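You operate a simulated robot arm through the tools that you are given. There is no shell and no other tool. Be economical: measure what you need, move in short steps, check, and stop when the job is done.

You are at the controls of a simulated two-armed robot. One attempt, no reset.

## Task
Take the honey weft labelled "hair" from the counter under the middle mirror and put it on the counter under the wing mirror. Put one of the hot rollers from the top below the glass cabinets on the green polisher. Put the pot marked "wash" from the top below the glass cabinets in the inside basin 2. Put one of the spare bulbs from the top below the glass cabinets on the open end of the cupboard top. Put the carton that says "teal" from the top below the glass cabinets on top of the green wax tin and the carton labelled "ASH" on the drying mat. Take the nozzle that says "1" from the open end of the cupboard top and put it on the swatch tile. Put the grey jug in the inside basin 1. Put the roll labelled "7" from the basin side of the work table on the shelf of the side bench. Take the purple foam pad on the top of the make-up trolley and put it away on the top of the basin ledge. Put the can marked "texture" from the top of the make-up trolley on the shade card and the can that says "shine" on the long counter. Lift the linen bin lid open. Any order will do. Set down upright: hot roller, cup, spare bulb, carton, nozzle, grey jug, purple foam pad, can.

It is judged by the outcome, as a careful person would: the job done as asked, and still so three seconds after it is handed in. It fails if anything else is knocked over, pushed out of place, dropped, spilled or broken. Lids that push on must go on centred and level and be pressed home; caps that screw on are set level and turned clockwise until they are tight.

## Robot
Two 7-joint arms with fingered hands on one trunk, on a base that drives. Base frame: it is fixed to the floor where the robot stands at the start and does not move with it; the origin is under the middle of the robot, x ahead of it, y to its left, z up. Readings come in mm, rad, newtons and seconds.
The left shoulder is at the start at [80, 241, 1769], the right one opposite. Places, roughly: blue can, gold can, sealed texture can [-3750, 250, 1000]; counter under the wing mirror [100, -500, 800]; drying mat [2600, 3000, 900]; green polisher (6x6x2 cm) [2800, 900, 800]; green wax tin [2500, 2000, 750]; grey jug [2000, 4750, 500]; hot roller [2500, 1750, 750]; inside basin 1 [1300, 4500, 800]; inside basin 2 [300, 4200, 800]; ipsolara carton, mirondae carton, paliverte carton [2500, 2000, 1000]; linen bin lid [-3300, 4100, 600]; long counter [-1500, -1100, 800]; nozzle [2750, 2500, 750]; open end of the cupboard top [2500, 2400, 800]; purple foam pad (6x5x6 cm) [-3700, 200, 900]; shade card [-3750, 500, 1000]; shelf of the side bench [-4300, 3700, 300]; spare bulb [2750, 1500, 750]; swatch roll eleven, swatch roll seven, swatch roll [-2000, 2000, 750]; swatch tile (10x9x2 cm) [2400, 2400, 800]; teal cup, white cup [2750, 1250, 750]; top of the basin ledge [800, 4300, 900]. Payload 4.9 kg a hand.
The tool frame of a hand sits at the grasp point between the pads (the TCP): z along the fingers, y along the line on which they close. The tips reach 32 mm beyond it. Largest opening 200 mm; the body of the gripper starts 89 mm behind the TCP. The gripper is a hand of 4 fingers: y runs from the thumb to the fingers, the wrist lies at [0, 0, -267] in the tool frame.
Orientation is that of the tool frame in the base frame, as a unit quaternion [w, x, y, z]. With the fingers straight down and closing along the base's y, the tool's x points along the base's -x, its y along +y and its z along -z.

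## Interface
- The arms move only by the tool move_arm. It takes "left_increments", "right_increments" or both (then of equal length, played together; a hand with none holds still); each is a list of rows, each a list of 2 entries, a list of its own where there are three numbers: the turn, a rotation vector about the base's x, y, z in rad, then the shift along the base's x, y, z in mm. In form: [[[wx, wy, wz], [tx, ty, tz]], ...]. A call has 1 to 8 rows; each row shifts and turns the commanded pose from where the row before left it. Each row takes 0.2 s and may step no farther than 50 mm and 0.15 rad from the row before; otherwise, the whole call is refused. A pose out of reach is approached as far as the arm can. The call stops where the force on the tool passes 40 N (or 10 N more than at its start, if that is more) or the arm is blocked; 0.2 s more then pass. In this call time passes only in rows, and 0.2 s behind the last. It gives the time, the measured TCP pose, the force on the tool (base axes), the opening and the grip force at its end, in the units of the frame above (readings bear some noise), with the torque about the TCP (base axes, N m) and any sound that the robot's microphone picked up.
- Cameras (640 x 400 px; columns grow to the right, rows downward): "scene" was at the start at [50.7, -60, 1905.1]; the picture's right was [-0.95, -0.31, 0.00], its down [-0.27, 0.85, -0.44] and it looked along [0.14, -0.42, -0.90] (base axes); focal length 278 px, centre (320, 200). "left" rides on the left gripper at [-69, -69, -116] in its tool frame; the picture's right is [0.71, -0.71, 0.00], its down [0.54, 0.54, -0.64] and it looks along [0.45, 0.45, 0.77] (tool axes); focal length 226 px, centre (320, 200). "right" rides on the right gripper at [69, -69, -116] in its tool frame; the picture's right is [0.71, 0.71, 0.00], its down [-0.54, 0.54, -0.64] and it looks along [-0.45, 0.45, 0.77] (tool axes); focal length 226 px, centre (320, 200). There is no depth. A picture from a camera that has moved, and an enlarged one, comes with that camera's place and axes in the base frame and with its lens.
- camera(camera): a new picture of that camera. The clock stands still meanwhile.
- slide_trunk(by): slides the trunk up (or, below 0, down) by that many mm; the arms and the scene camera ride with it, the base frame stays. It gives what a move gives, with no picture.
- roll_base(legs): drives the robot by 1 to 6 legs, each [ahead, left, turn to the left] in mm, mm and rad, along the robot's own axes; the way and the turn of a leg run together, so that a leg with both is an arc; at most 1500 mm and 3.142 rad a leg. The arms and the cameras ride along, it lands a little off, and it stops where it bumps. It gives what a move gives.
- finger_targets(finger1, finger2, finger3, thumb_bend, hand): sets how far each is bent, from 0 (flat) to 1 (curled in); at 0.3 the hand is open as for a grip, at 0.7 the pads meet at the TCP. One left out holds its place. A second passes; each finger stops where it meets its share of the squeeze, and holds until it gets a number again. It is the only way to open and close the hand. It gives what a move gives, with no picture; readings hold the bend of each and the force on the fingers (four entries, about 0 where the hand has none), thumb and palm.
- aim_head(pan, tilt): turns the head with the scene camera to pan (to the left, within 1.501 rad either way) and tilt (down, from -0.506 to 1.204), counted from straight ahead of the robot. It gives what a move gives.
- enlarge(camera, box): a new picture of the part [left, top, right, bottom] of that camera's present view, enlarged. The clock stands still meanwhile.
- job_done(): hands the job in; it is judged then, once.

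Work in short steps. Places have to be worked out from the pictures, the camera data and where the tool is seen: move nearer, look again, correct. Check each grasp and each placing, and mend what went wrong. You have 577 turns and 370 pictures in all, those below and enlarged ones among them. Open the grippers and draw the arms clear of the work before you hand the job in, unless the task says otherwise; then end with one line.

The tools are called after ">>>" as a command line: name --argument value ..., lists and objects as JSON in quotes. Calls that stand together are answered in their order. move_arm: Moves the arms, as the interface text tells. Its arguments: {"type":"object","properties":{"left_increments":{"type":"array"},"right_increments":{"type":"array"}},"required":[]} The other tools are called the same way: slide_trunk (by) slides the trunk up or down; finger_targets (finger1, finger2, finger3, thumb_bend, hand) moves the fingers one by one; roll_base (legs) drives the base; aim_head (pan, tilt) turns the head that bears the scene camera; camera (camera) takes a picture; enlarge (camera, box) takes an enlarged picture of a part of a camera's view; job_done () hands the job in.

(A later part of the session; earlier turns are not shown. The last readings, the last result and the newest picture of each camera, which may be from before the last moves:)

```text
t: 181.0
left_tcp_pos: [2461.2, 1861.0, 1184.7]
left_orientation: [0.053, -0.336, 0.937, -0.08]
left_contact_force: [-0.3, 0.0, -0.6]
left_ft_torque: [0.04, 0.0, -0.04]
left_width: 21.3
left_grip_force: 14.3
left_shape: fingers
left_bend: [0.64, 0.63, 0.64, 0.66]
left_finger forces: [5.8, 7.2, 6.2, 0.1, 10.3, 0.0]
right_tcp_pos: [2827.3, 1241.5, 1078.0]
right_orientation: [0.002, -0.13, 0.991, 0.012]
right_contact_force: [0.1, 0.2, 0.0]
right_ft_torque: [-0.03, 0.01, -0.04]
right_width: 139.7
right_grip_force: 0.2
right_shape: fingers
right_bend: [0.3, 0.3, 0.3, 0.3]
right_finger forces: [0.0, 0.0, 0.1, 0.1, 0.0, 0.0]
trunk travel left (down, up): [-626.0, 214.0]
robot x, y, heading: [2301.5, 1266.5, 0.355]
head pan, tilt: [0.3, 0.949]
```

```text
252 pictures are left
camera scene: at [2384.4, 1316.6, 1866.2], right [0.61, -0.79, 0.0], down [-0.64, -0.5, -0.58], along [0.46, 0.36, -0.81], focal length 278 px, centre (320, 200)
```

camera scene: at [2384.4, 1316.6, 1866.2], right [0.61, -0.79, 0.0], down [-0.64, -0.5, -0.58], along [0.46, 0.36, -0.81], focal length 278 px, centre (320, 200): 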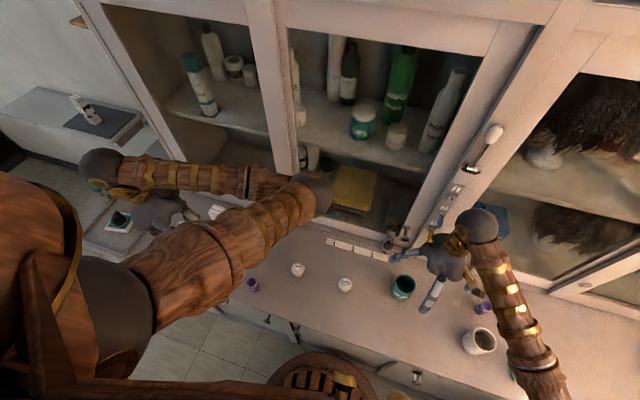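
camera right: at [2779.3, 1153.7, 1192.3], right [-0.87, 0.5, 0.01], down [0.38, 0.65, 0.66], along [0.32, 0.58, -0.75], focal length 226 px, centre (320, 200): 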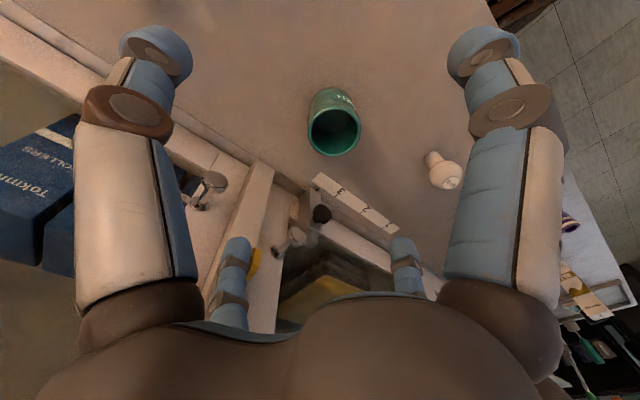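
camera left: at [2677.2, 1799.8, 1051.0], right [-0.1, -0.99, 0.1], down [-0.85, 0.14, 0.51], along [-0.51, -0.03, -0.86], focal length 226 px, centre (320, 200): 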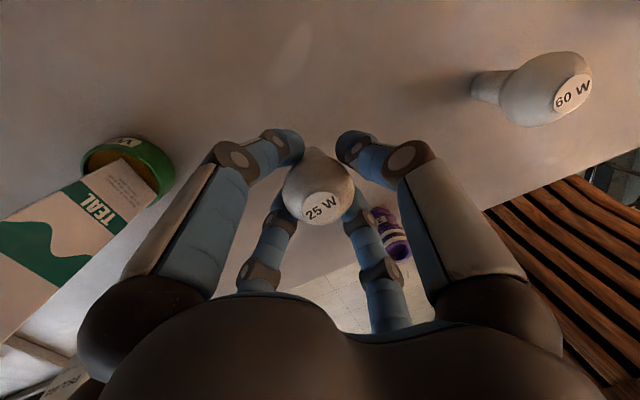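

WASH mug centre ≈[2826,1281], rim ~z 900. I move above and descend to 875.

>>> move_arm --right_increments '[[[0, 0, 0], [-1, 38, -20]], [[0, 0, 0], [0, 0, -45]], [[0, 0, 0], [0, 0, -45]], [[0, 0, 0], [0, 0, -40]]]'

>>> finger_targets --hand "right" --finger1 0.38 --finger2 0.38 --finger3 0.38 --thumb_bend 0.38

>>> camera --camera "right"

```text
t: 181.5
left_tcp_pos: [2461.6, 1857.6, 1185.7]
left_orientation: [0.054, -0.334, 0.938, -0.081]
left_contact_force: [0.7, 0.6, 0.0]
left_ft_torque: [-0.04, 0.03, 0.03]
left_width: 21.1
left_grip_force: 14.6
left_shape: fingers
left_bend: [0.64, 0.63, 0.64, 0.66]
left_finger forces: [5.9, 7.2, 6.2, 0.0, 10.5, 0.1]
right_tcp_pos: [2832.3, 1270.3, 1044.2]
right_orientation: [0.007, -0.118, 0.993, 0.008]
right_contact_force: [3.4, -13.9, 7.8]
right_ft_torque: [0.57, -0.77, -1.45]
right_width: 140.0
right_grip_force: 7.9
right_shape: fingers
right_bend: [0.3, 0.3, 0.28, 0.3]
right_finger forces: [0.1, 0.1, 15.8, 0.0, 0.0, 0.1]
trunk travel left (down, up): [-626.0, 214.0]
robot x, y, heading: [2295.6, 1262.4, 0.354]
head pan, tilt: [0.3, 0.949]
stopped in row 2 (right hand): the force on the tool passed its limit (the readings are from after the stop); the commanded pose is now the measured one
```

```text
t: 182.5
left_tcp_pos: [2460.5, 1860.2, 1184.4]
left_orientation: [0.053, -0.335, 0.937, -0.08]
left_contact_force: [1.0, 0.7, -0.7]
left_ft_torque: [0.0, 0.01, -0.04]
left_width: 21.4
left_grip_force: 14.7
left_shape: fingers
left_bend: [0.64, 0.63, 0.64, 0.66]
left_finger forces: [5.9, 7.2, 6.1, 0.1, 10.4, 0.0]
right_tcp_pos: [2830.4, 1274.1, 1043.5]
right_orientation: [0.005, -0.122, 0.992, 0.009]
right_contact_force: [-2.8, 4.4, -1.5]
right_ft_torque: [-0.04, 0.07, 0.33]
right_width: 112.9
right_grip_force: 1.9
right_shape: fingers
right_bend: [0.38, 0.38, 0.39, 0.38]
right_finger forces: [0.0, 0.0, 4.1, 0.0, 0.1, 0.0]
trunk travel left (down, up): [-626.0, 214.0]
robot x, y, heading: [2292.8, 1262.7, 0.351]
head pan, tilt: [0.3, 0.949]
```

```text
251 pictures are left
camera right: at [2779.8, 1188.1, 1158.7], right [-0.86, 0.51, 0.0], down [0.39, 0.64, 0.66], along [0.34, 0.57, -0.75], focal length 226 px, centre (320, 200)
```

right: 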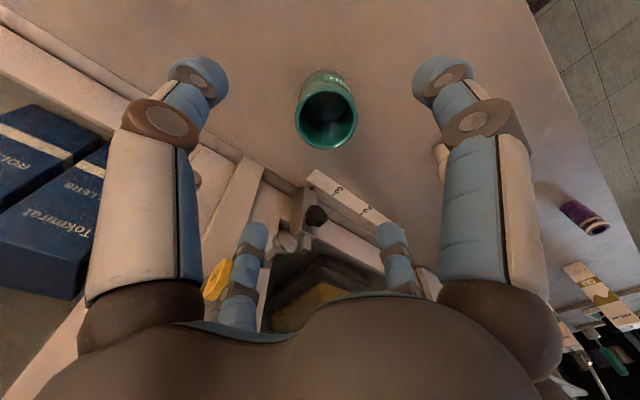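

Finger3 brushed a cabinet latch. I back off 35 mm, curl finger3 more, and check the latch.

>>> move_arm --right_increments '[[[0, 0, 0], [-33, -12, 0]]]'

>>> finger_targets --hand "right" --finger3 0.48

>>> camera --camera "right"

>>> enlarge --camera "scene" --box '[360, 180, 520, 320]'

```text
t: 182.9
left_tcp_pos: [2459.4, 1857.8, 1186.2]
left_orientation: [0.053, -0.334, 0.938, -0.08]
left_contact_force: [-0.4, -0.5, 0.0]
left_ft_torque: [0.02, -0.01, 0.0]
left_width: 21.0
left_grip_force: 14.7
left_shape: fingers
left_bend: [0.64, 0.63, 0.64, 0.66]
left_finger forces: [5.9, 7.1, 6.2, 0.0, 10.5, 0.1]
right_tcp_pos: [2797.2, 1259.4, 1044.0]
right_orientation: [0.006, -0.121, 0.993, 0.009]
right_contact_force: [-0.7, 0.2, 0.4]
right_ft_torque: [0.02, -0.02, -0.04]
right_width: 112.9
right_grip_force: 0.2
right_shape: fingers
right_bend: [0.38, 0.38, 0.38, 0.38]
right_finger forces: [0.0, 0.0, 0.0, 0.0, 0.0, 0.1]
trunk travel left (down, up): [-626.0, 214.0]
robot x, y, heading: [2299.3, 1261.1, 0.357]
head pan, tilt: [0.3, 0.949]
```

```text
t: 183.9
left_tcp_pos: [2461.5, 1860.8, 1184.6]
left_orientation: [0.053, -0.335, 0.937, -0.081]
left_contact_force: [-0.1, 0.5, 0.4]
left_ft_torque: [-0.03, -0.04, 0.0]
left_width: 21.2
left_grip_force: 14.4
left_shape: fingers
left_bend: [0.64, 0.63, 0.64, 0.66]
left_finger forces: [5.9, 7.2, 6.1, 0.0, 10.3, 0.1]
right_tcp_pos: [2797.5, 1262.0, 1043.9]
right_orientation: [0.006, -0.122, 0.992, 0.009]
right_contact_force: [-0.1, -0.3, -0.5]
right_ft_torque: [0.0, 0.01, 0.02]
right_width: 112.8
right_grip_force: 0.1
right_shape: fingers
right_bend: [0.38, 0.38, 0.48, 0.38]
right_finger forces: [0.0, 0.0, 0.0, 0.0, 0.0, 0.0]
trunk travel left (down, up): [-626.0, 214.0]
robot x, y, heading: [2297.6, 1263.2, 0.349]
head pan, tilt: [0.3, 0.949]
```

```text
250 pictures are left
camera right: at [2747.5, 1174.8, 1158.0], right [-0.86, 0.52, 0.0], down [0.39, 0.64, 0.66], along [0.34, 0.56, -0.75], focal length 226 px, centre (320, 200)
```

right: 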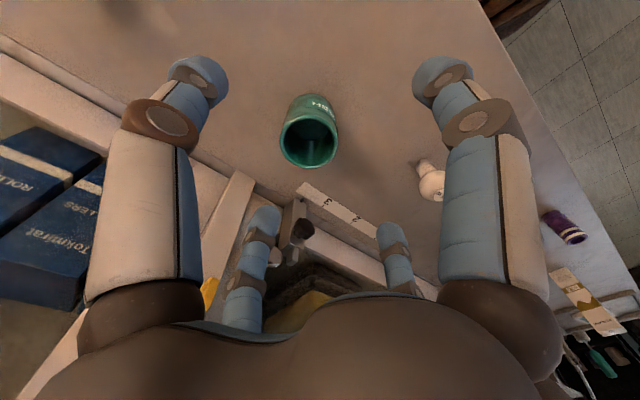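

```text
2.86 times, centred on (440, 250) of scene
camera zoom: at [2385.2, 1317.7, 1866.1], right [0.61, -0.79, 0.0], down [-0.65, -0.49, -0.58], along [0.46, 0.35, -0.81], focal length 795 px, centre (-23, 57)
```

zoom: 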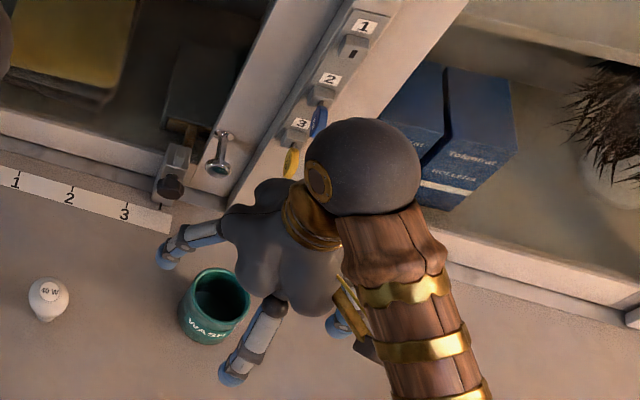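

Latch lever sits ahead at about that height. I descend to TCP 960 here, then go forward over the mug (finger3 stays curled), then down.

>>> move_arm --right_increments '[[[0, 0, 0], [0, 0, -42]], [[0, 0, 0], [0, 0, -42]], [[0, 0, 0], [14, 8, 0]], [[0, 0, 0], [13, 8, 0]]]'

>>> camera --camera "right"

```text
t: 184.9
left_tcp_pos: [2462.2, 1861.4, 1183.4]
left_orientation: [0.053, -0.333, 0.938, -0.081]
left_contact_force: [0.3, 0.1, -0.8]
left_ft_torque: [-0.02, 0.01, 0.01]
left_width: 21.2
left_grip_force: 14.8
left_shape: fingers
left_bend: [0.64, 0.63, 0.64, 0.66]
left_finger forces: [5.9, 7.1, 6.0, 0.0, 10.4, 0.1]
right_tcp_pos: [2825.1, 1280.0, 959.4]
right_orientation: [0.006, -0.121, 0.993, 0.008]
right_contact_force: [-0.2, 0.1, -0.5]
right_ft_torque: [-0.05, 0.0, -0.01]
right_width: 112.8
right_grip_force: 0.0
right_shape: fingers
right_bend: [0.38, 0.38, 0.48, 0.38]
right_finger forces: [0.0, 0.1, 0.0, 0.0, 0.0, 0.1]
trunk travel left (down, up): [-626.0, 214.0]
robot x, y, heading: [2295.1, 1261.6, 0.349]
head pan, tilt: [0.3, 0.949]
```

```text
248 pictures are left
camera right: at [2773.9, 1192.7, 1074.0], right [-0.86, 0.52, 0.0], down [0.39, 0.64, 0.66], along [0.34, 0.56, -0.75], focal length 226 px, centre (320, 200)
```

right: 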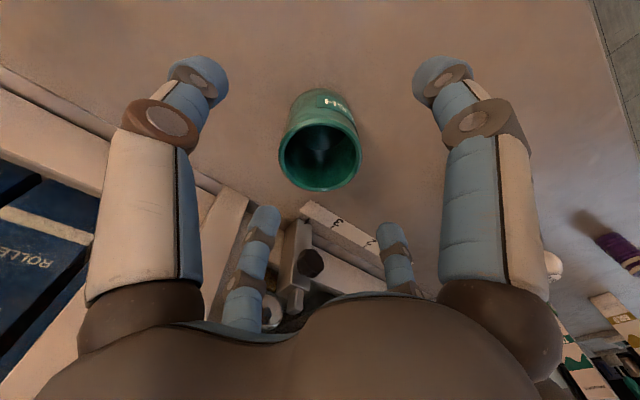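

Centred over the mug. Descend to 877.

>>> move_arm --right_increments '[[[0, 0, 0], [1, 0, -30]], [[0, 0, 0], [0, 0, -30]], [[0, 0, 0], [0, 0, -22]]]'

>>> camera --camera "right"

```text
t: 185.7
left_tcp_pos: [2461.6, 1860.4, 1184.4]
left_orientation: [0.052, -0.335, 0.937, -0.081]
left_contact_force: [-0.7, 0.0, -0.7]
left_ft_torque: [-0.01, 0.01, 0.02]
left_width: 21.5
left_grip_force: 15.1
left_shape: fingers
left_bend: [0.64, 0.63, 0.64, 0.66]
left_finger forces: [5.9, 7.1, 6.1, 0.1, 10.4, 0.1]
right_tcp_pos: [2826.2, 1279.8, 877.1]
right_orientation: [0.005, -0.121, 0.993, 0.01]
right_contact_force: [0.7, 0.1, 0.7]
right_ft_torque: [-0.03, -0.01, 0.0]
right_width: 112.7
right_grip_force: 0.0
right_shape: fingers
right_bend: [0.38, 0.38, 0.48, 0.38]
right_finger forces: [0.0, 0.0, 0.0, 0.1, 0.0, 0.0]
trunk travel left (down, up): [-626.0, 214.0]
robot x, y, heading: [2295.4, 1259.1, 0.354]
head pan, tilt: [0.3, 0.949]
```

```text
247 pictures are left
camera right: at [2775.8, 1193.0, 991.8], right [-0.86, 0.52, 0.0], down [0.39, 0.64, 0.66], along [0.34, 0.57, -0.75], focal length 226 px, centre (320, 200)
```

right: 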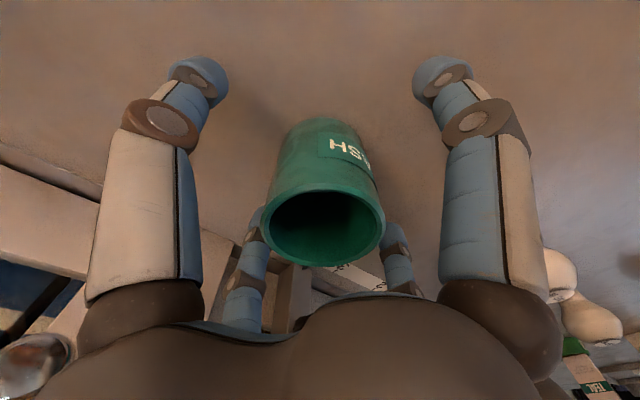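

Rim is ~20 mm above the pads. Close and lift.

>>> finger_targets --hand "right" --finger1 0.62 --finger2 0.62 --finger3 0.62 --thumb_bend 0.62

>>> move_arm --right_increments '[[[0, 0, 0], [0, 0, 15]], [[0, 0, 0], [0, 0, 25]]]'

>>> camera --camera "right"

```text
t: 186.7
left_tcp_pos: [2462.2, 1860.8, 1185.2]
left_orientation: [0.053, -0.334, 0.937, -0.082]
left_contact_force: [0.1, -0.4, -0.2]
left_ft_torque: [0.01, 0.01, -0.03]
left_width: 21.2
left_grip_force: 14.0
left_shape: fingers
left_bend: [0.64, 0.63, 0.64, 0.66]
left_finger forces: [5.9, 7.2, 6.2, 0.1, 10.4, 0.0]
right_tcp_pos: [2826.8, 1280.0, 877.8]
right_orientation: [0.005, -0.122, 0.992, 0.009]
right_contact_force: [-1.5, -0.1, 0.5]
right_ft_torque: [-0.03, 0.04, 0.05]
right_width: 48.2
right_grip_force: 10.6
right_shape: fingers
right_bend: [0.54, 0.58, 0.6, 0.6]
right_finger forces: [6.0, 5.4, 3.9, 0.1, 6.2, 0.0]
trunk travel left (down, up): [-626.0, 214.0]
robot x, y, heading: [2295.1, 1259.9, 0.355]
head pan, tilt: [0.3, 0.949]
```

```text
t: 187.3
left_tcp_pos: [2460.9, 1860.9, 1185.1]
left_orientation: [0.052, -0.334, 0.938, -0.08]
left_contact_force: [-0.5, -0.6, 0.3]
left_ft_torque: [0.0, -0.01, -0.02]
left_width: 21.3
left_grip_force: 14.6
left_shape: fingers
left_bend: [0.64, 0.63, 0.64, 0.66]
left_finger forces: [6.0, 7.2, 6.0, 0.0, 10.3, 0.1]
right_tcp_pos: [2826.3, 1277.4, 917.6]
right_orientation: [0.005, -0.122, 0.993, 0.009]
right_contact_force: [-0.2, 0.1, -3.7]
right_ft_torque: [0.01, -0.04, 0.0]
right_width: 48.0
right_grip_force: 9.9
right_shape: fingers
right_bend: [0.54, 0.58, 0.6, 0.6]
right_finger forces: [5.7, 5.3, 3.7, 0.1, 5.6, 0.0]
trunk travel left (down, up): [-626.0, 214.0]
robot x, y, heading: [2293.4, 1263.7, 0.356]
head pan, tilt: [0.3, 0.949]
```

```text
246 pictures are left
camera right: at [2775.6, 1190.5, 1033.1], right [-0.86, 0.52, 0.0], down [0.39, 0.64, 0.66], along [0.34, 0.56, -0.75], focal length 226 px, centre (320, 200)
```

right: 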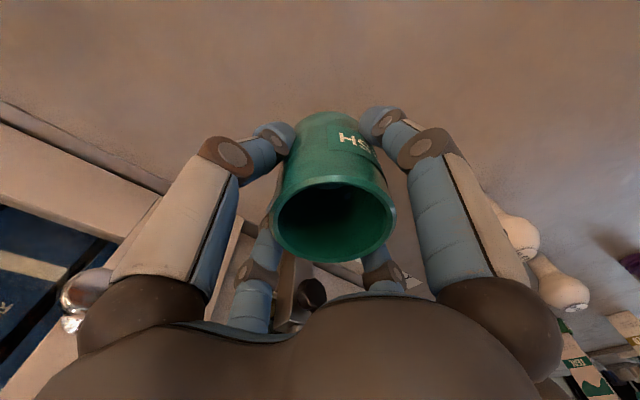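

Mug is lifted. I tighten a little, then withdraw from the cabinet before raising.

>>> finger_targets --hand "right" --finger1 0.66 --finger2 0.66 --finger3 0.66 --thumb_bend 0.66

>>> move_arm --right_increments '[[[0, 0, 0], [-38, -14, 20]], [[0, 0, 0], [-38, -14, 20]], [[0, 0, 0], [-30, -10, 35]], [[0, 0, 0], [-20, -8, 40]], [[0, 0, 0], [-20, -8, 40]], [[0, 0, 0], [0, 0, 40]]]'

>>> camera --camera "right"

>>> camera --camera "scene"

```text
t: 188.3
left_tcp_pos: [2462.4, 1861.0, 1184.6]
left_orientation: [0.053, -0.334, 0.937, -0.081]
left_contact_force: [-0.9, 0.3, -1.1]
left_ft_torque: [-0.04, 0.0, 0.0]
left_width: 21.0
left_grip_force: 14.6
left_shape: fingers
left_bend: [0.64, 0.63, 0.64, 0.66]
left_finger forces: [6.0, 7.1, 6.1, 0.0, 10.5, 0.0]
right_tcp_pos: [2825.9, 1276.6, 917.7]
right_orientation: [0.006, -0.121, 0.993, 0.008]
right_contact_force: [0.5, -0.2, -4.1]
right_ft_torque: [-0.01, 0.01, -0.01]
right_width: 47.4
right_grip_force: 13.5
right_shape: fingers
right_bend: [0.54, 0.58, 0.61, 0.62]
right_finger forces: [5.7, 8.0, 5.3, 0.0, 10.5, 0.0]
trunk travel left (down, up): [-626.0, 214.0]
robot x, y, heading: [2296.3, 1262.4, 0.355]
head pan, tilt: [0.3, 0.949]
```

```text
t: 189.9
left_tcp_pos: [2465.0, 1862.3, 1183.0]
left_orientation: [0.052, -0.335, 0.937, -0.082]
left_contact_force: [0.4, -0.1, -1.0]
left_ft_torque: [-0.03, 0.06, -0.03]
left_width: 21.3
left_grip_force: 14.5
left_shape: fingers
left_bend: [0.64, 0.63, 0.64, 0.66]
left_finger forces: [5.9, 7.1, 6.1, 0.0, 10.5, 0.0]
right_tcp_pos: [2727.4, 1117.0, 1110.6]
right_orientation: [0.005, 0.092, 0.996, 0.005]
right_contact_force: [0.3, 0.5, -3.5]
right_ft_torque: [-0.04, 0.01, -0.02]
right_width: 43.0
right_grip_force: 12.9
right_shape: fingers
right_bend: [0.55, 0.57, 0.61, 0.63]
right_finger forces: [4.9, 8.0, 4.4, 0.0, 9.0, 0.0]
trunk travel left (down, up): [-626.0, 214.0]
robot x, y, heading: [2299.1, 1264.0, 0.354]
head pan, tilt: [0.3, 0.949]
stopped in row 6 (right hand): the arm was blocked; the commanded pose is now the measured one
```

```text
245 pictures are left
camera right: at [2646.6, 1059.2, 1225.4], right [-0.57, 0.82, 0.0], down [0.63, 0.43, 0.65], along [0.54, 0.37, -0.76], focal length 226 px, centre (320, 200)
```

right: 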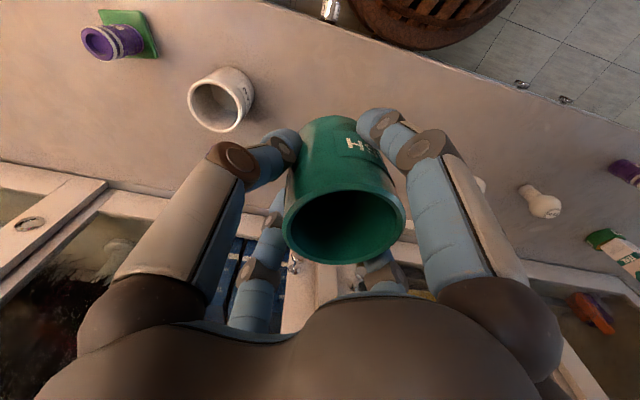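

```text
244 pictures are left
camera scene: at [2389.3, 1320.3, 1865.7], right [0.61, -0.79, 0.0], down [-0.65, -0.5, -0.58], along [0.46, 0.35, -0.82], focal length 278 px, centre (320, 200)
```

scene: 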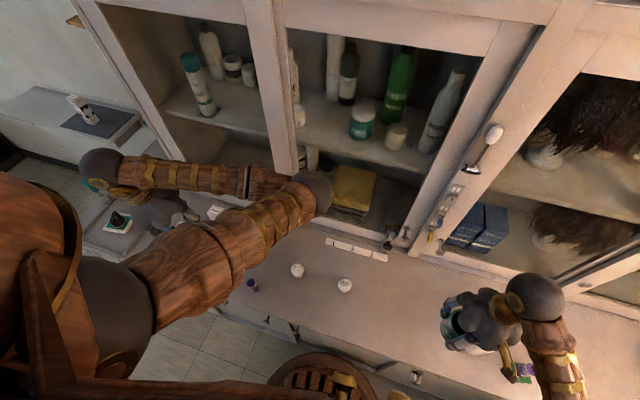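

The right arm twisted a bit but the mug is held. I raise the bulb a bit and drive back, left along the cupboard, and turn to the end pose.

>>> move_arm --left_increments '[[[0, 0, 0], [0, 0, 30]], [[0, 0, 0], [0, 0, 25]]]'

>>> roll_base --legs '[[-220, 0, 0], [0, 1000, 0], [0, 600, 0], [0, 0, -1.92]]'

>>> aim_head --pan 0.7 --tilt 0.9

>>> camera --camera "scene"

>>> camera --camera "left"

```text
t: 190.5
left_tcp_pos: [2462.7, 1859.6, 1241.3]
left_orientation: [0.053, -0.335, 0.937, -0.081]
left_contact_force: [-0.4, -0.3, -1.0]
left_ft_torque: [0.0, 0.0, -0.02]
left_width: 21.0
left_grip_force: 15.3
left_shape: fingers
left_bend: [0.64, 0.63, 0.64, 0.66]
left_finger forces: [5.9, 7.1, 6.1, 0.0, 10.3, 0.0]
right_tcp_pos: [2725.6, 1113.5, 1110.0]
right_orientation: [0.005, 0.092, 0.996, 0.006]
right_contact_force: [-0.4, 0.0, -3.9]
right_ft_torque: [-0.04, 0.0, -0.03]
right_width: 42.9
right_grip_force: 13.5
right_shape: fingers
right_bend: [0.55, 0.57, 0.61, 0.63]
right_finger forces: [4.8, 8.0, 4.4, 0.1, 9.0, 0.0]
trunk travel left (down, up): [-626.0, 214.0]
robot x, y, heading: [2295.7, 1262.6, 0.349]
head pan, tilt: [0.3, 0.949]
```

```text
t: 191.6
left_tcp_pos: [2396.0, 1836.4, 1238.7]
left_orientation: [0.05, -0.333, 0.938, -0.082]
left_contact_force: [0.7, 0.6, -0.5]
left_ft_torque: [-0.01, 0.11, 0.0]
left_width: 21.1
left_grip_force: 14.5
left_shape: fingers
left_bend: [0.64, 0.63, 0.64, 0.66]
left_finger forces: [6.0, 7.1, 6.2, 0.0, 10.4, 0.0]
right_tcp_pos: [2658.0, 1088.6, 1108.1]
right_orientation: [0.002, 0.092, 0.996, 0.005]
right_contact_force: [1.7, 0.1, -3.3]
right_ft_torque: [-0.06, 0.05, -0.01]
right_width: 43.0
right_grip_force: 13.0
right_shape: fingers
right_bend: [0.55, 0.57, 0.61, 0.63]
right_finger forces: [4.7, 8.0, 4.4, 0.0, 8.9, 0.0]
trunk travel left (down, up): [-626.0, 214.0]
robot x, y, heading: [2223.0, 1237.8, 0.355]
head pan, tilt: [0.3, 0.949]
stopped in leg 1: the robot was blocked; the commanded pose is now the measured one
```

```text
t: 192.5
left_tcp_pos: [2382.4, 1832.7, 1241.5]
left_orientation: [0.055, -0.335, 0.937, -0.081]
left_contact_force: [-1.1, -0.7, -0.4]
left_ft_torque: [0.01, -0.07, 0.02]
left_width: 21.0
left_grip_force: 14.6
left_shape: fingers
left_bend: [0.64, 0.63, 0.64, 0.66]
left_finger forces: [6.0, 7.1, 6.2, 0.0, 10.3, 0.1]
right_tcp_pos: [2645.7, 1086.2, 1112.3]
right_orientation: [0.008, 0.09, 0.996, 0.008]
right_contact_force: [-0.7, 0.6, -3.1]
right_ft_torque: [0.01, -0.08, -0.03]
right_width: 43.0
right_grip_force: 13.5
right_shape: fingers
right_bend: [0.55, 0.57, 0.61, 0.63]
right_finger forces: [4.7, 8.0, 4.3, 0.0, 9.0, 0.1]
trunk travel left (down, up): [-626.0, 214.0]
robot x, y, heading: [2222.1, 1233.5, 0.358]
head pan, tilt: [0.7, 0.901]
```

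```text
243 pictures are left
camera scene: at [2282.6, 1307.4, 1870.1], right [0.87, -0.5, 0.0], down [-0.39, -0.68, -0.62], along [0.31, 0.54, -0.78], focal length 278 px, centre (320, 200)
```

scene: 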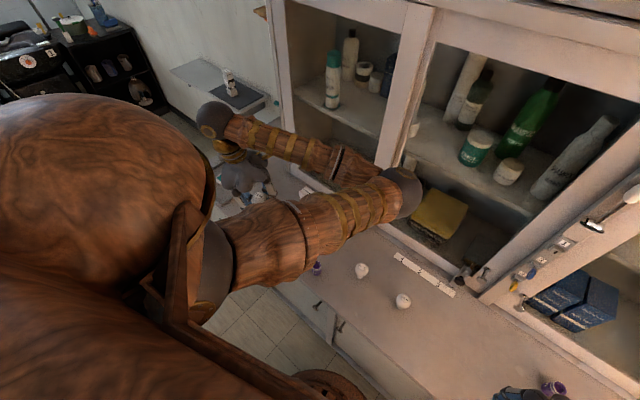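

```text
242 pictures are left
camera left: at [2457.8, 1836.1, 1372.3], right [-0.11, -0.99, 0.1], down [-0.85, 0.14, 0.5], along [-0.51, -0.03, -0.86], focal length 226 px, centre (320, 200)
```

left: 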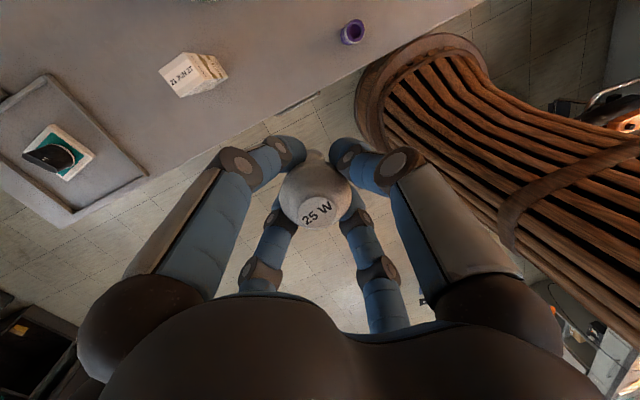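

Backing bumped the chair, so I stop that and slide straight left along the cupboard instead.

>>> roll_base --legs '[[0, 900, 0], [0, 750, 0], [-350, 0, 0], [0, 0, -1.92]]'

>>> camera --camera "scene"

```text
t: 207.5
left_tcp_pos: [1816.9, 2317.0, 1240.3]
left_orientation: [-0.036, 0.577, 0.811, -0.09]
left_contact_force: [-0.7, 0.2, 0.1]
left_ft_torque: [-0.01, -0.02, 0.0]
left_width: 20.7
left_grip_force: 14.5
left_shape: fingers
left_bend: [0.64, 0.63, 0.64, 0.66]
left_finger forces: [5.8, 7.2, 5.9, 0.0, 9.9, 0.0]
right_tcp_pos: [1026.8, 2325.0, 1111.5]
right_orientation: [0.009, 0.868, 0.496, -0.001]
right_contact_force: [-0.3, 0.0, -2.8]
right_ft_torque: [-0.01, 0.02, 0.02]
right_width: 43.0
right_grip_force: 12.7
right_shape: fingers
right_bend: [0.55, 0.57, 0.61, 0.63]
right_finger forces: [4.0, 8.0, 4.1, 0.0, 8.8, 0.0]
trunk travel left (down, up): [-626.0, 214.0]
robot x, y, heading: [1311.2, 2678.8, -1.568]
head pan, tilt: [0.7, 0.901]
```

```text
241 pictures are left
camera scene: at [1361.3, 2588.6, 1869.7], right [-0.76, -0.65, 0.0], down [-0.51, 0.6, -0.62], along [0.4, -0.47, -0.78], focal length 278 px, centre (320, 200)
```

scene: 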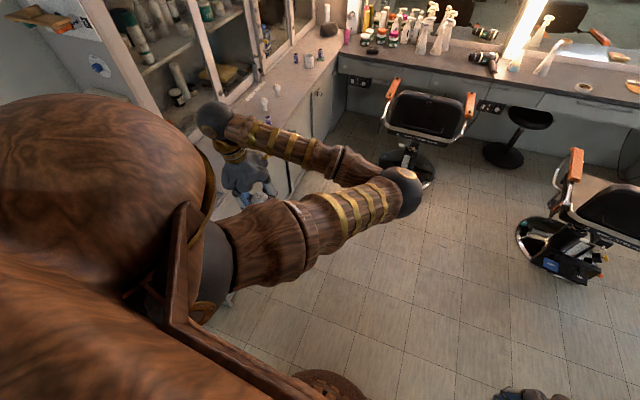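

>>> roll_base --legs '[[-160, 0, 0], [0, 750, 0]]'

>>> camera --camera "scene"

>>> camera --camera "left"

```text
t: 212.6
left_tcp_pos: [2572.2, 2492.7, 1241.0]
left_orientation: [-0.034, 0.574, 0.813, -0.089]
left_contact_force: [-1.0, 0.4, 0.9]
left_ft_torque: [-0.04, -0.02, 0.05]
left_width: 20.6
left_grip_force: 14.6
left_shape: fingers
left_bend: [0.64, 0.63, 0.64, 0.66]
left_finger forces: [5.8, 7.2, 5.8, 0.1, 10.0, 0.1]
right_tcp_pos: [1781.4, 2494.7, 1110.6]
right_orientation: [0.009, 0.866, 0.499, 0.0]
right_contact_force: [-0.6, -0.1, -3.5]
right_ft_torque: [-0.03, -0.01, -0.04]
right_width: 42.6
right_grip_force: 12.8
right_shape: fingers
right_bend: [0.55, 0.57, 0.61, 0.63]
right_finger forces: [4.3, 8.0, 4.1, 0.1, 8.8, 0.1]
trunk travel left (down, up): [-626.0, 214.0]
robot x, y, heading: [2062.9, 2849.6, -1.558]
head pan, tilt: [0.7, 0.901]
```

```text
240 pictures are left
camera scene: at [2113.0, 2760.6, 1869.8], right [-0.76, -0.65, 0.0], down [-0.51, 0.59, -0.62], along [0.41, -0.47, -0.78], focal length 278 px, centre (320, 200)
```

scene: 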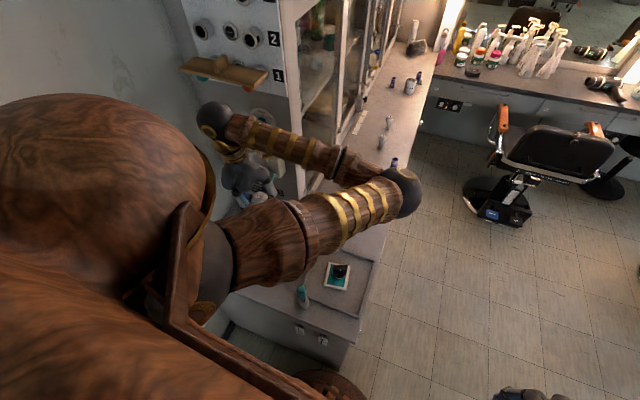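

```text
239 pictures are left
camera left: at [2548.6, 2418.3, 1371.1], right [-0.9, 0.43, 0.1], down [0.42, 0.75, 0.51], along [0.14, 0.49, -0.86], focal length 226 px, centre (320, 200)
```

left: 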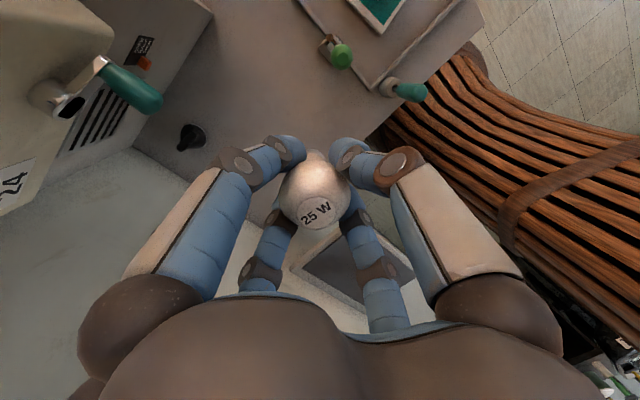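

Same geometry as for the nozzle pick. I move over the former nozzle spot [2612,2480] and descend to ~930.

>>> move_arm --left_increments '[[[0, 0, 0], [40, -12, -10]], [[0, 0, 0], [0, 0, -45]], [[0, 0, 0], [0, 0, -45]], [[0, 0, 0], [0, 0, -45]], [[0, 0, 0], [0, 0, -45]], [[0, 0, 0], [0, 0, -45]], [[0, 0, 0], [0, 0, -45]], [[0, 0, 0], [0, 0, -30]]]'

>>> camera --camera "left"

```text
t: 214.4
left_tcp_pos: [2612.2, 2480.2, 928.8]
left_orientation: [-0.035, 0.573, 0.814, -0.09]
left_contact_force: [0.2, -0.5, -0.5]
left_ft_torque: [0.03, -0.01, -0.03]
left_width: 20.4
left_grip_force: 14.0
left_shape: fingers
left_bend: [0.64, 0.63, 0.64, 0.66]
left_finger forces: [5.9, 7.2, 5.8, 0.0, 9.6, 0.1]
right_tcp_pos: [1781.7, 2495.4, 1110.9]
right_orientation: [0.009, 0.866, 0.499, -0.001]
right_contact_force: [1.3, 0.0, -2.6]
right_ft_torque: [0.04, 0.06, -0.03]
right_width: 42.5
right_grip_force: 12.7
right_shape: fingers
right_bend: [0.55, 0.57, 0.61, 0.63]
right_finger forces: [4.3, 8.1, 4.2, 0.1, 8.7, 0.0]
trunk travel left (down, up): [-626.0, 214.0]
robot x, y, heading: [2059.7, 2848.3, -1.559]
head pan, tilt: [0.7, 0.901]
```

```text
238 pictures are left
camera left: at [2589.2, 2404.5, 1058.8], right [-0.9, 0.43, 0.1], down [0.42, 0.75, 0.5], along [0.14, 0.49, -0.86], focal length 226 px, centre (320, 200)
```

left: 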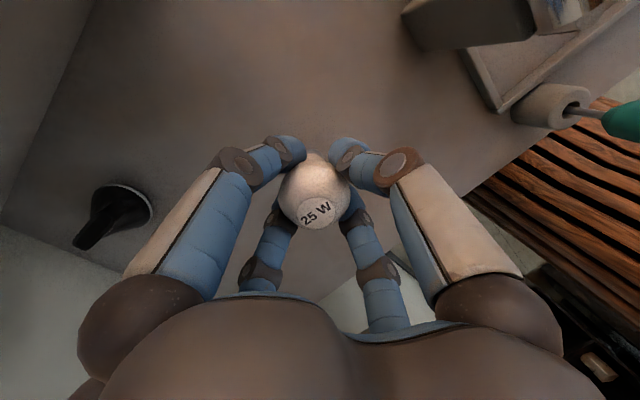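

Now lower to contact in small steps (expected TCP ≈ 885–895).

>>> move_arm --left_increments '[[[0, 0, 0], [0, 0, -15]], [[0, 0, 0], [0, 0, -8]], [[0, 0, 0], [0, 0, -4]], [[0, 0, 0], [0, 0, -3]], [[0, 0, 0], [0, 0, -3]], [[0, 0, 0], [0, 0, -3]]]'

```text
t: 215.8
left_tcp_pos: [2612.8, 2480.0, 895.0]
left_orientation: [-0.034, 0.574, 0.813, -0.09]
left_contact_force: [-0.7, 0.6, -0.5]
left_ft_torque: [-0.04, 0.0, 0.01]
left_width: 20.5
left_grip_force: 14.3
left_shape: fingers
left_bend: [0.64, 0.63, 0.64, 0.66]
left_finger forces: [5.8, 7.2, 5.7, 0.0, 9.7, 0.0]
right_tcp_pos: [1781.4, 2494.5, 1111.0]
right_orientation: [0.008, 0.866, 0.5, -0.001]
right_contact_force: [-0.3, -0.1, -3.4]
right_ft_torque: [-0.03, 0.08, 0.01]
right_width: 42.9
right_grip_force: 11.9
right_shape: fingers
right_bend: [0.55, 0.57, 0.61, 0.63]
right_finger forces: [4.3, 8.0, 4.1, 0.0, 8.7, 0.1]
trunk travel left (down, up): [-626.0, 214.0]
robot x, y, heading: [2063.3, 2848.7, -1.557]
head pan, tilt: [0.7, 0.901]
```

>>> move_arm --left_increments '[[[0, 0, 0], [0, 0, -3]], [[0, 0, 0], [0, 0, -3]], [[0, 0, 0], [0, 0, -3]], [[0, 0, 0], [0, 0, -2]]]'

```text
t: 216.8
left_tcp_pos: [2612.4, 2482.2, 885.1]
left_orientation: [-0.035, 0.574, 0.813, -0.09]
left_contact_force: [0.2, 0.0, 8.8]
left_ft_torque: [-0.02, -0.07, -0.01]
left_width: 11.3
left_grip_force: 12.1
left_shape: fingers
left_bend: [0.66, 0.64, 0.66, 0.68]
left_finger forces: [4.8, 6.7, 4.7, 0.0, 6.6, 0.0]
right_tcp_pos: [1780.6, 2496.4, 1111.0]
right_orientation: [0.008, 0.867, 0.498, -0.001]
right_contact_force: [-0.9, -0.6, -4.1]
right_ft_torque: [0.0, -0.02, -0.01]
right_width: 43.0
right_grip_force: 12.4
right_shape: fingers
right_bend: [0.55, 0.57, 0.61, 0.63]
right_finger forces: [4.3, 8.1, 4.2, 0.0, 8.8, 0.0]
trunk travel left (down, up): [-626.0, 214.0]
robot x, y, heading: [2061.3, 2848.6, -1.558]
head pan, tilt: [0.7, 0.901]
```

Bulb is standing (8.8 N). I open slowly and look.

>>> finger_targets --hand "left" --finger1 0.55 --finger2 0.55 --finger3 0.55 --thumb_bend 0.55

>>> camera --camera "left"

```text
t: 217.8
left_tcp_pos: [2613.3, 2481.7, 882.4]
left_orientation: [-0.036, 0.574, 0.813, -0.09]
left_contact_force: [0.5, 0.2, 0.4]
left_ft_torque: [0.02, -0.01, 0.0]
left_width: 50.4
left_grip_force: 0.0
left_shape: fingers
left_bend: [0.55, 0.55, 0.55, 0.55]
left_finger forces: [0.0, 0.0, 0.1, 0.1, 0.1, 0.0]
right_tcp_pos: [1781.3, 2494.9, 1111.5]
right_orientation: [0.009, 0.866, 0.5, -0.001]
right_contact_force: [-0.4, 0.2, -2.4]
right_ft_torque: [-0.01, 0.05, 0.02]
right_width: 42.8
right_grip_force: 12.8
right_shape: fingers
right_bend: [0.55, 0.57, 0.61, 0.63]
right_finger forces: [4.3, 8.1, 4.0, 0.0, 8.7, 0.1]
trunk travel left (down, up): [-626.0, 214.0]
robot x, y, heading: [2066.5, 2847.9, -1.559]
head pan, tilt: [0.7, 0.901]
```

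```text
237 pictures are left
camera left: at [2589.4, 2406.5, 1013.4], right [-0.9, 0.43, 0.1], down [0.42, 0.75, 0.5], along [0.14, 0.49, -0.86], focal length 226 px, centre (320, 200)
```

left: 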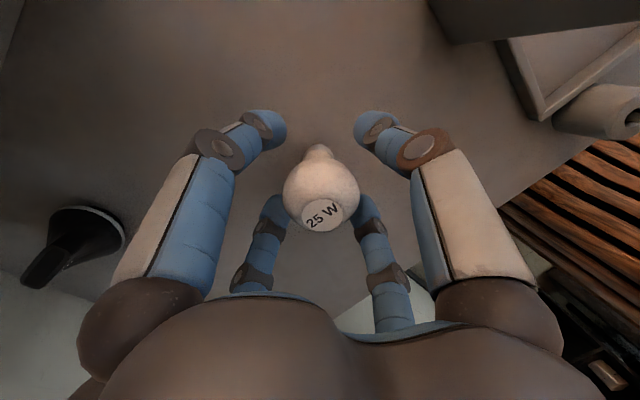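

Bulb stands upright, free of the fingers. I open a bit more and rise vertically.

>>> finger_targets --hand "left" --finger1 0.48 --finger2 0.48 --finger3 0.48 --thumb_bend 0.48

>>> move_arm --left_increments '[[[0, 0, 0], [0, 0, 20]], [[0, 0, 0], [0, 0, 45]], [[0, 0, 0], [0, 0, 48]], [[0, 0, 0], [0, 0, 48]], [[0, 0, 0], [0, 0, 48]], [[0, 0, 0], [0, 0, 48]], [[0, 0, 0], [0, 0, 48]]]'

>>> camera --camera "left"

```text
t: 218.8
left_tcp_pos: [2612.6, 2480.5, 884.2]
left_orientation: [-0.037, 0.573, 0.813, -0.09]
left_contact_force: [-1.2, 0.5, 0.1]
left_ft_torque: [0.01, 0.0, -0.01]
left_width: 76.0
left_grip_force: 0.1
left_shape: fingers
left_bend: [0.48, 0.48, 0.48, 0.48]
left_finger forces: [0.1, 0.0, 0.0, 0.0, 0.1, 0.1]
right_tcp_pos: [1781.5, 2494.7, 1110.6]
right_orientation: [0.008, 0.866, 0.5, -0.001]
right_contact_force: [0.0, 0.1, -2.4]
right_ft_torque: [-0.01, 0.05, -0.01]
right_width: 42.7
right_grip_force: 12.4
right_shape: fingers
right_bend: [0.55, 0.57, 0.61, 0.63]
right_finger forces: [4.2, 8.1, 4.1, 0.0, 8.7, 0.2]
trunk travel left (down, up): [-626.0, 214.0]
robot x, y, heading: [2064.1, 2847.9, -1.561]
head pan, tilt: [0.7, 0.901]
```

```text
t: 220.4
left_tcp_pos: [2611.6, 2482.2, 1191.6]
left_orientation: [-0.036, 0.573, 0.814, -0.089]
left_contact_force: [-0.3, 0.2, 0.5]
left_ft_torque: [-0.02, 0.0, -0.01]
left_width: 76.1
left_grip_force: 0.2
left_shape: fingers
left_bend: [0.48, 0.48, 0.48, 0.48]
left_finger forces: [0.1, 0.0, 0.1, 0.0, 0.0, 0.0]
right_tcp_pos: [1781.5, 2494.8, 1111.6]
right_orientation: [0.009, 0.867, 0.499, 0.0]
right_contact_force: [0.5, 0.8, -4.0]
right_ft_torque: [0.02, 0.01, 0.02]
right_width: 42.8
right_grip_force: 12.6
right_shape: fingers
right_bend: [0.55, 0.57, 0.61, 0.63]
right_finger forces: [4.3, 8.0, 4.1, 0.0, 8.7, 0.1]
trunk travel left (down, up): [-626.0, 214.0]
robot x, y, heading: [2065.2, 2849.9, -1.559]
head pan, tilt: [0.7, 0.901]
```

```text
236 pictures are left
camera left: at [2589.0, 2407.0, 1320.4], right [-0.9, 0.43, 0.1], down [0.42, 0.75, 0.5], along [0.14, 0.49, -0.86], focal length 226 px, centre (320, 200)
```

left: 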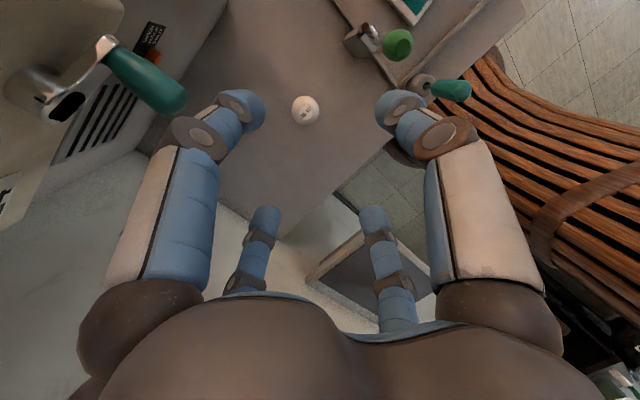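

Bulb placed at the open end. Now I withdraw and head toward the basins with the WASH mug; first slide away and turn to face them.

>>> roll_base --legs '[[0, -700, 0], [0, 0, -2.79]]'

>>> aim_head --pan 0.0 --tilt 0.55

>>> camera --camera "scene"

```text
t: 230.8
left_tcp_pos: [727.7, 2985.2, 1189.9]
left_orientation: [-0.095, 0.904, -0.417, 0.019]
left_contact_force: [-0.2, -0.7, -0.8]
left_ft_torque: [0.05, 0.0, 0.0]
left_width: 76.2
left_grip_force: 0.0
left_shape: fingers
left_bend: [0.48, 0.48, 0.48, 0.48]
left_finger forces: [0.1, 0.0, 0.0, 0.0, 0.1, 0.0]
right_tcp_pos: [1508.8, 3268.0, 1110.5]
right_orientation: [0.0, -0.648, 0.762, 0.009]
right_contact_force: [-0.7, 0.3, -3.2]
right_ft_torque: [0.04, -0.01, -0.05]
right_width: 42.3
right_grip_force: 12.9
right_shape: fingers
right_bend: [0.55, 0.57, 0.62, 0.63]
right_finger forces: [4.0, 7.9, 4.0, 0.0, 8.7, 0.0]
trunk travel left (down, up): [-626.0, 214.0]
robot x, y, heading: [1369.9, 2831.4, 1.945]
head pan, tilt: [0.7, 0.901]
```

```text
t: 231.9
left_tcp_pos: [727.6, 2984.7, 1190.3]
left_orientation: [-0.095, 0.904, -0.417, 0.019]
left_contact_force: [0.5, 0.2, -0.1]
left_ft_torque: [0.01, 0.02, 0.0]
left_width: 76.4
left_grip_force: 0.0
left_shape: fingers
left_bend: [0.48, 0.48, 0.48, 0.48]
left_finger forces: [0.0, 0.0, 0.0, 0.0, 0.0, 0.0]
right_tcp_pos: [1508.6, 3267.2, 1110.6]
right_orientation: [-0.001, -0.647, 0.762, 0.008]
right_contact_force: [0.5, 0.0, -4.4]
right_ft_torque: [0.05, 0.0, -0.03]
right_width: 42.3
right_grip_force: 12.4
right_shape: fingers
right_bend: [0.55, 0.57, 0.62, 0.63]
right_finger forces: [3.9, 7.9, 4.0, 0.1, 8.6, 0.0]
trunk travel left (down, up): [-626.0, 214.0]
robot x, y, heading: [1372.0, 2836.9, 1.949]
head pan, tilt: [0.0, 0.55]
```

```text
235 pictures are left
camera scene: at [1328.5, 2948.2, 1899.0], right [0.93, 0.37, 0.0], down [0.19, -0.49, -0.85], along [-0.31, 0.79, -0.52], focal length 278 px, centre (320, 200)
```

scene: 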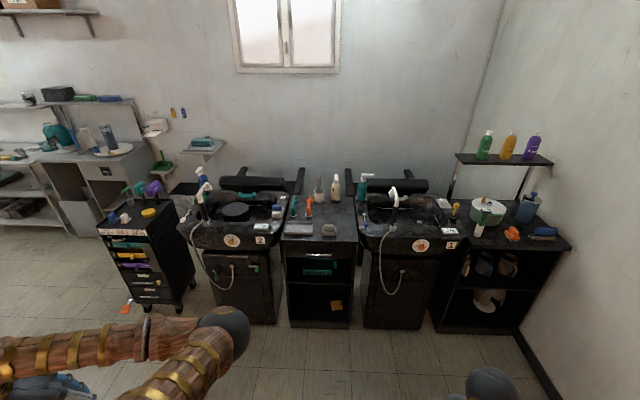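

I zoom on the basins and the right shelf unit (jug).

>>> enlarge --camera "scene" --box '[170, 150, 370, 275]'

>>> enlarge --camera "scene" --box '[340, 170, 580, 340]'

```text
3.20 times, centred on (270, 212) of scene
camera zoom: at [1328.5, 2948.2, 1899.0], right [0.93, 0.37, 0.0], down [0.19, -0.49, -0.85], along [-0.31, 0.79, -0.52], focal length 890 px, centre (480, 160)
```

zoom: 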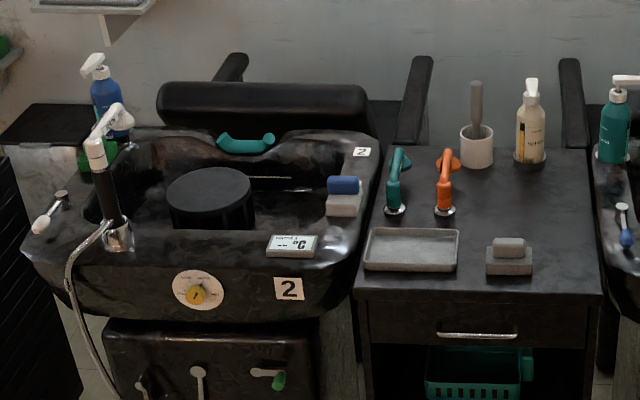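

```text
2.35 times, centred on (460, 255) of scene
camera zoom: at [1328.5, 2948.2, 1899.0], right [0.93, 0.37, 0.0], down [0.19, -0.49, -0.85], along [-0.31, 0.79, -0.52], focal length 655 px, centre (-9, 71)
```

zoom: 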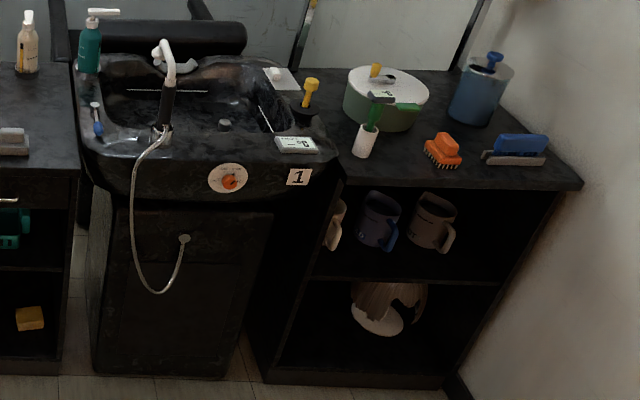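

Basin 2 is the left one (marked "2"). I tuck the left hand inward, then drive close to basin 2.

>>> move_arm --left_increments '[[[0, 0, 0], [39, 16, 0]], [[0, 0, 0], [39, 16, 0]], [[0, 0, 0], [39, 16, 0]], [[0, 0, 0], [39, 16, 0]], [[0, 0, 0], [39, 16, 0]], [[0, 0, 0], [39, 16, 0]]]'

>>> roll_base --legs '[[0, 672, 0], [900, 0, 0]]'

>>> aim_head --pan -0.3 --tilt 0.8

>>> camera --camera "scene"

>>> camera --camera "right"

```text
t: 233.3
left_tcp_pos: [961.2, 3081.6, 1191.4]
left_orientation: [-0.094, 0.904, -0.417, 0.018]
left_contact_force: [-0.1, -0.1, 0.2]
left_ft_torque: [0.03, 0.03, 0.05]
left_width: 76.4
left_grip_force: 0.1
left_shape: fingers
left_bend: [0.48, 0.48, 0.48, 0.48]
left_finger forces: [0.0, 0.0, 0.0, 0.1, 0.1, 0.0]
right_tcp_pos: [1510.1, 3266.8, 1109.5]
right_orientation: [-0.001, -0.647, 0.762, 0.009]
right_contact_force: [-0.1, -0.1, -4.0]
right_ft_torque: [0.03, 0.0, -0.02]
right_width: 42.3
right_grip_force: 12.2
right_shape: fingers
right_bend: [0.55, 0.57, 0.62, 0.63]
right_finger forces: [4.0, 7.9, 4.0, 0.1, 8.6, 0.1]
trunk travel left (down, up): [-626.0, 214.0]
robot x, y, heading: [1366.3, 2832.6, 1.942]
head pan, tilt: [0.0, 0.55]
```

```text
t: 241.4
left_tcp_pos: [13.1, 3692.4, 1191.9]
left_orientation: [-0.094, 0.901, -0.424, 0.019]
left_contact_force: [0.3, 0.4, 0.3]
left_ft_torque: [-0.02, 0.01, 0.02]
left_width: 76.2
left_grip_force: 0.1
left_shape: fingers
left_bend: [0.48, 0.48, 0.48, 0.48]
left_finger forces: [0.1, 0.0, 0.0, 0.0, 0.0, 0.0]
right_tcp_pos: [566.8, 3869.7, 1111.0]
right_orientation: [-0.001, -0.642, 0.766, 0.009]
right_contact_force: [0.2, 0.2, -3.5]
right_ft_torque: [0.02, -0.03, -0.03]
right_width: 42.5
right_grip_force: 12.9
right_shape: fingers
right_bend: [0.55, 0.57, 0.62, 0.63]
right_finger forces: [4.0, 7.8, 4.1, 0.0, 8.5, 0.1]
trunk travel left (down, up): [-626.0, 214.0]
robot x, y, heading: [419.6, 3440.1, 1.935]
head pan, tilt: [0.0, 0.55]
```

```text
t: 242.2
left_tcp_pos: [13.5, 3693.7, 1190.6]
left_orientation: [-0.095, 0.901, -0.424, 0.02]
left_contact_force: [-0.2, -1.1, 0.6]
left_ft_torque: [-0.01, -0.01, -0.02]
left_width: 76.2
left_grip_force: 0.1
left_shape: fingers
left_bend: [0.48, 0.48, 0.48, 0.48]
left_finger forces: [0.0, 0.0, 0.0, 0.1, 0.0, 0.0]
right_tcp_pos: [566.8, 3871.0, 1110.4]
right_orientation: [-0.002, -0.642, 0.766, 0.009]
right_contact_force: [0.4, 0.5, -3.2]
right_ft_torque: [-0.02, -0.01, -0.03]
right_width: 42.4
right_grip_force: 11.6
right_shape: fingers
right_bend: [0.55, 0.57, 0.62, 0.63]
right_finger forces: [4.0, 7.9, 4.0, 0.1, 8.6, 0.0]
trunk travel left (down, up): [-626.0, 214.0]
robot x, y, heading: [421.4, 3438.9, 1.931]
head pan, tilt: [-0.3, 0.799]
```

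```text
232 pictures are left
camera scene: at [407.5, 3550.6, 1877.6], right [1.0, 0.06, 0.0], down [0.04, -0.72, -0.7], along [-0.04, 0.7, -0.72], focal length 278 px, centre (320, 200)
```

scene: 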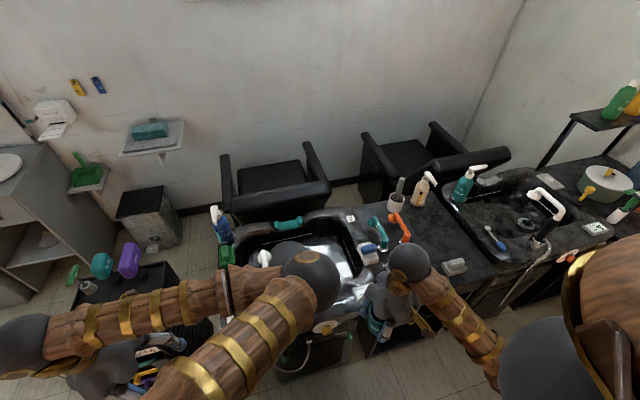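

```text
231 pictures are left
camera right: at [623.9, 3788.1, 1225.6], right [-0.82, -0.57, 0.0], down [-0.43, 0.62, 0.66], along [-0.38, 0.54, -0.75], focal length 226 px, centre (320, 200)
```

right: 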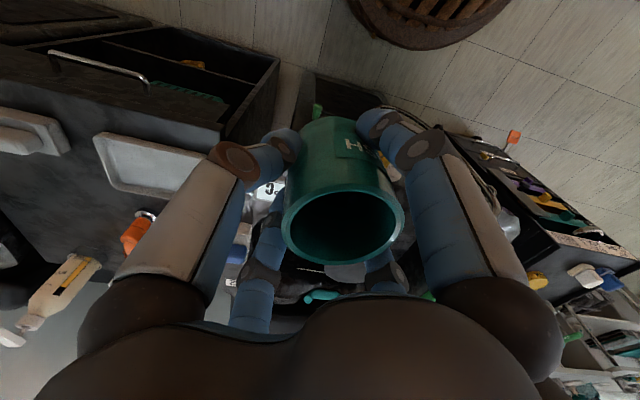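

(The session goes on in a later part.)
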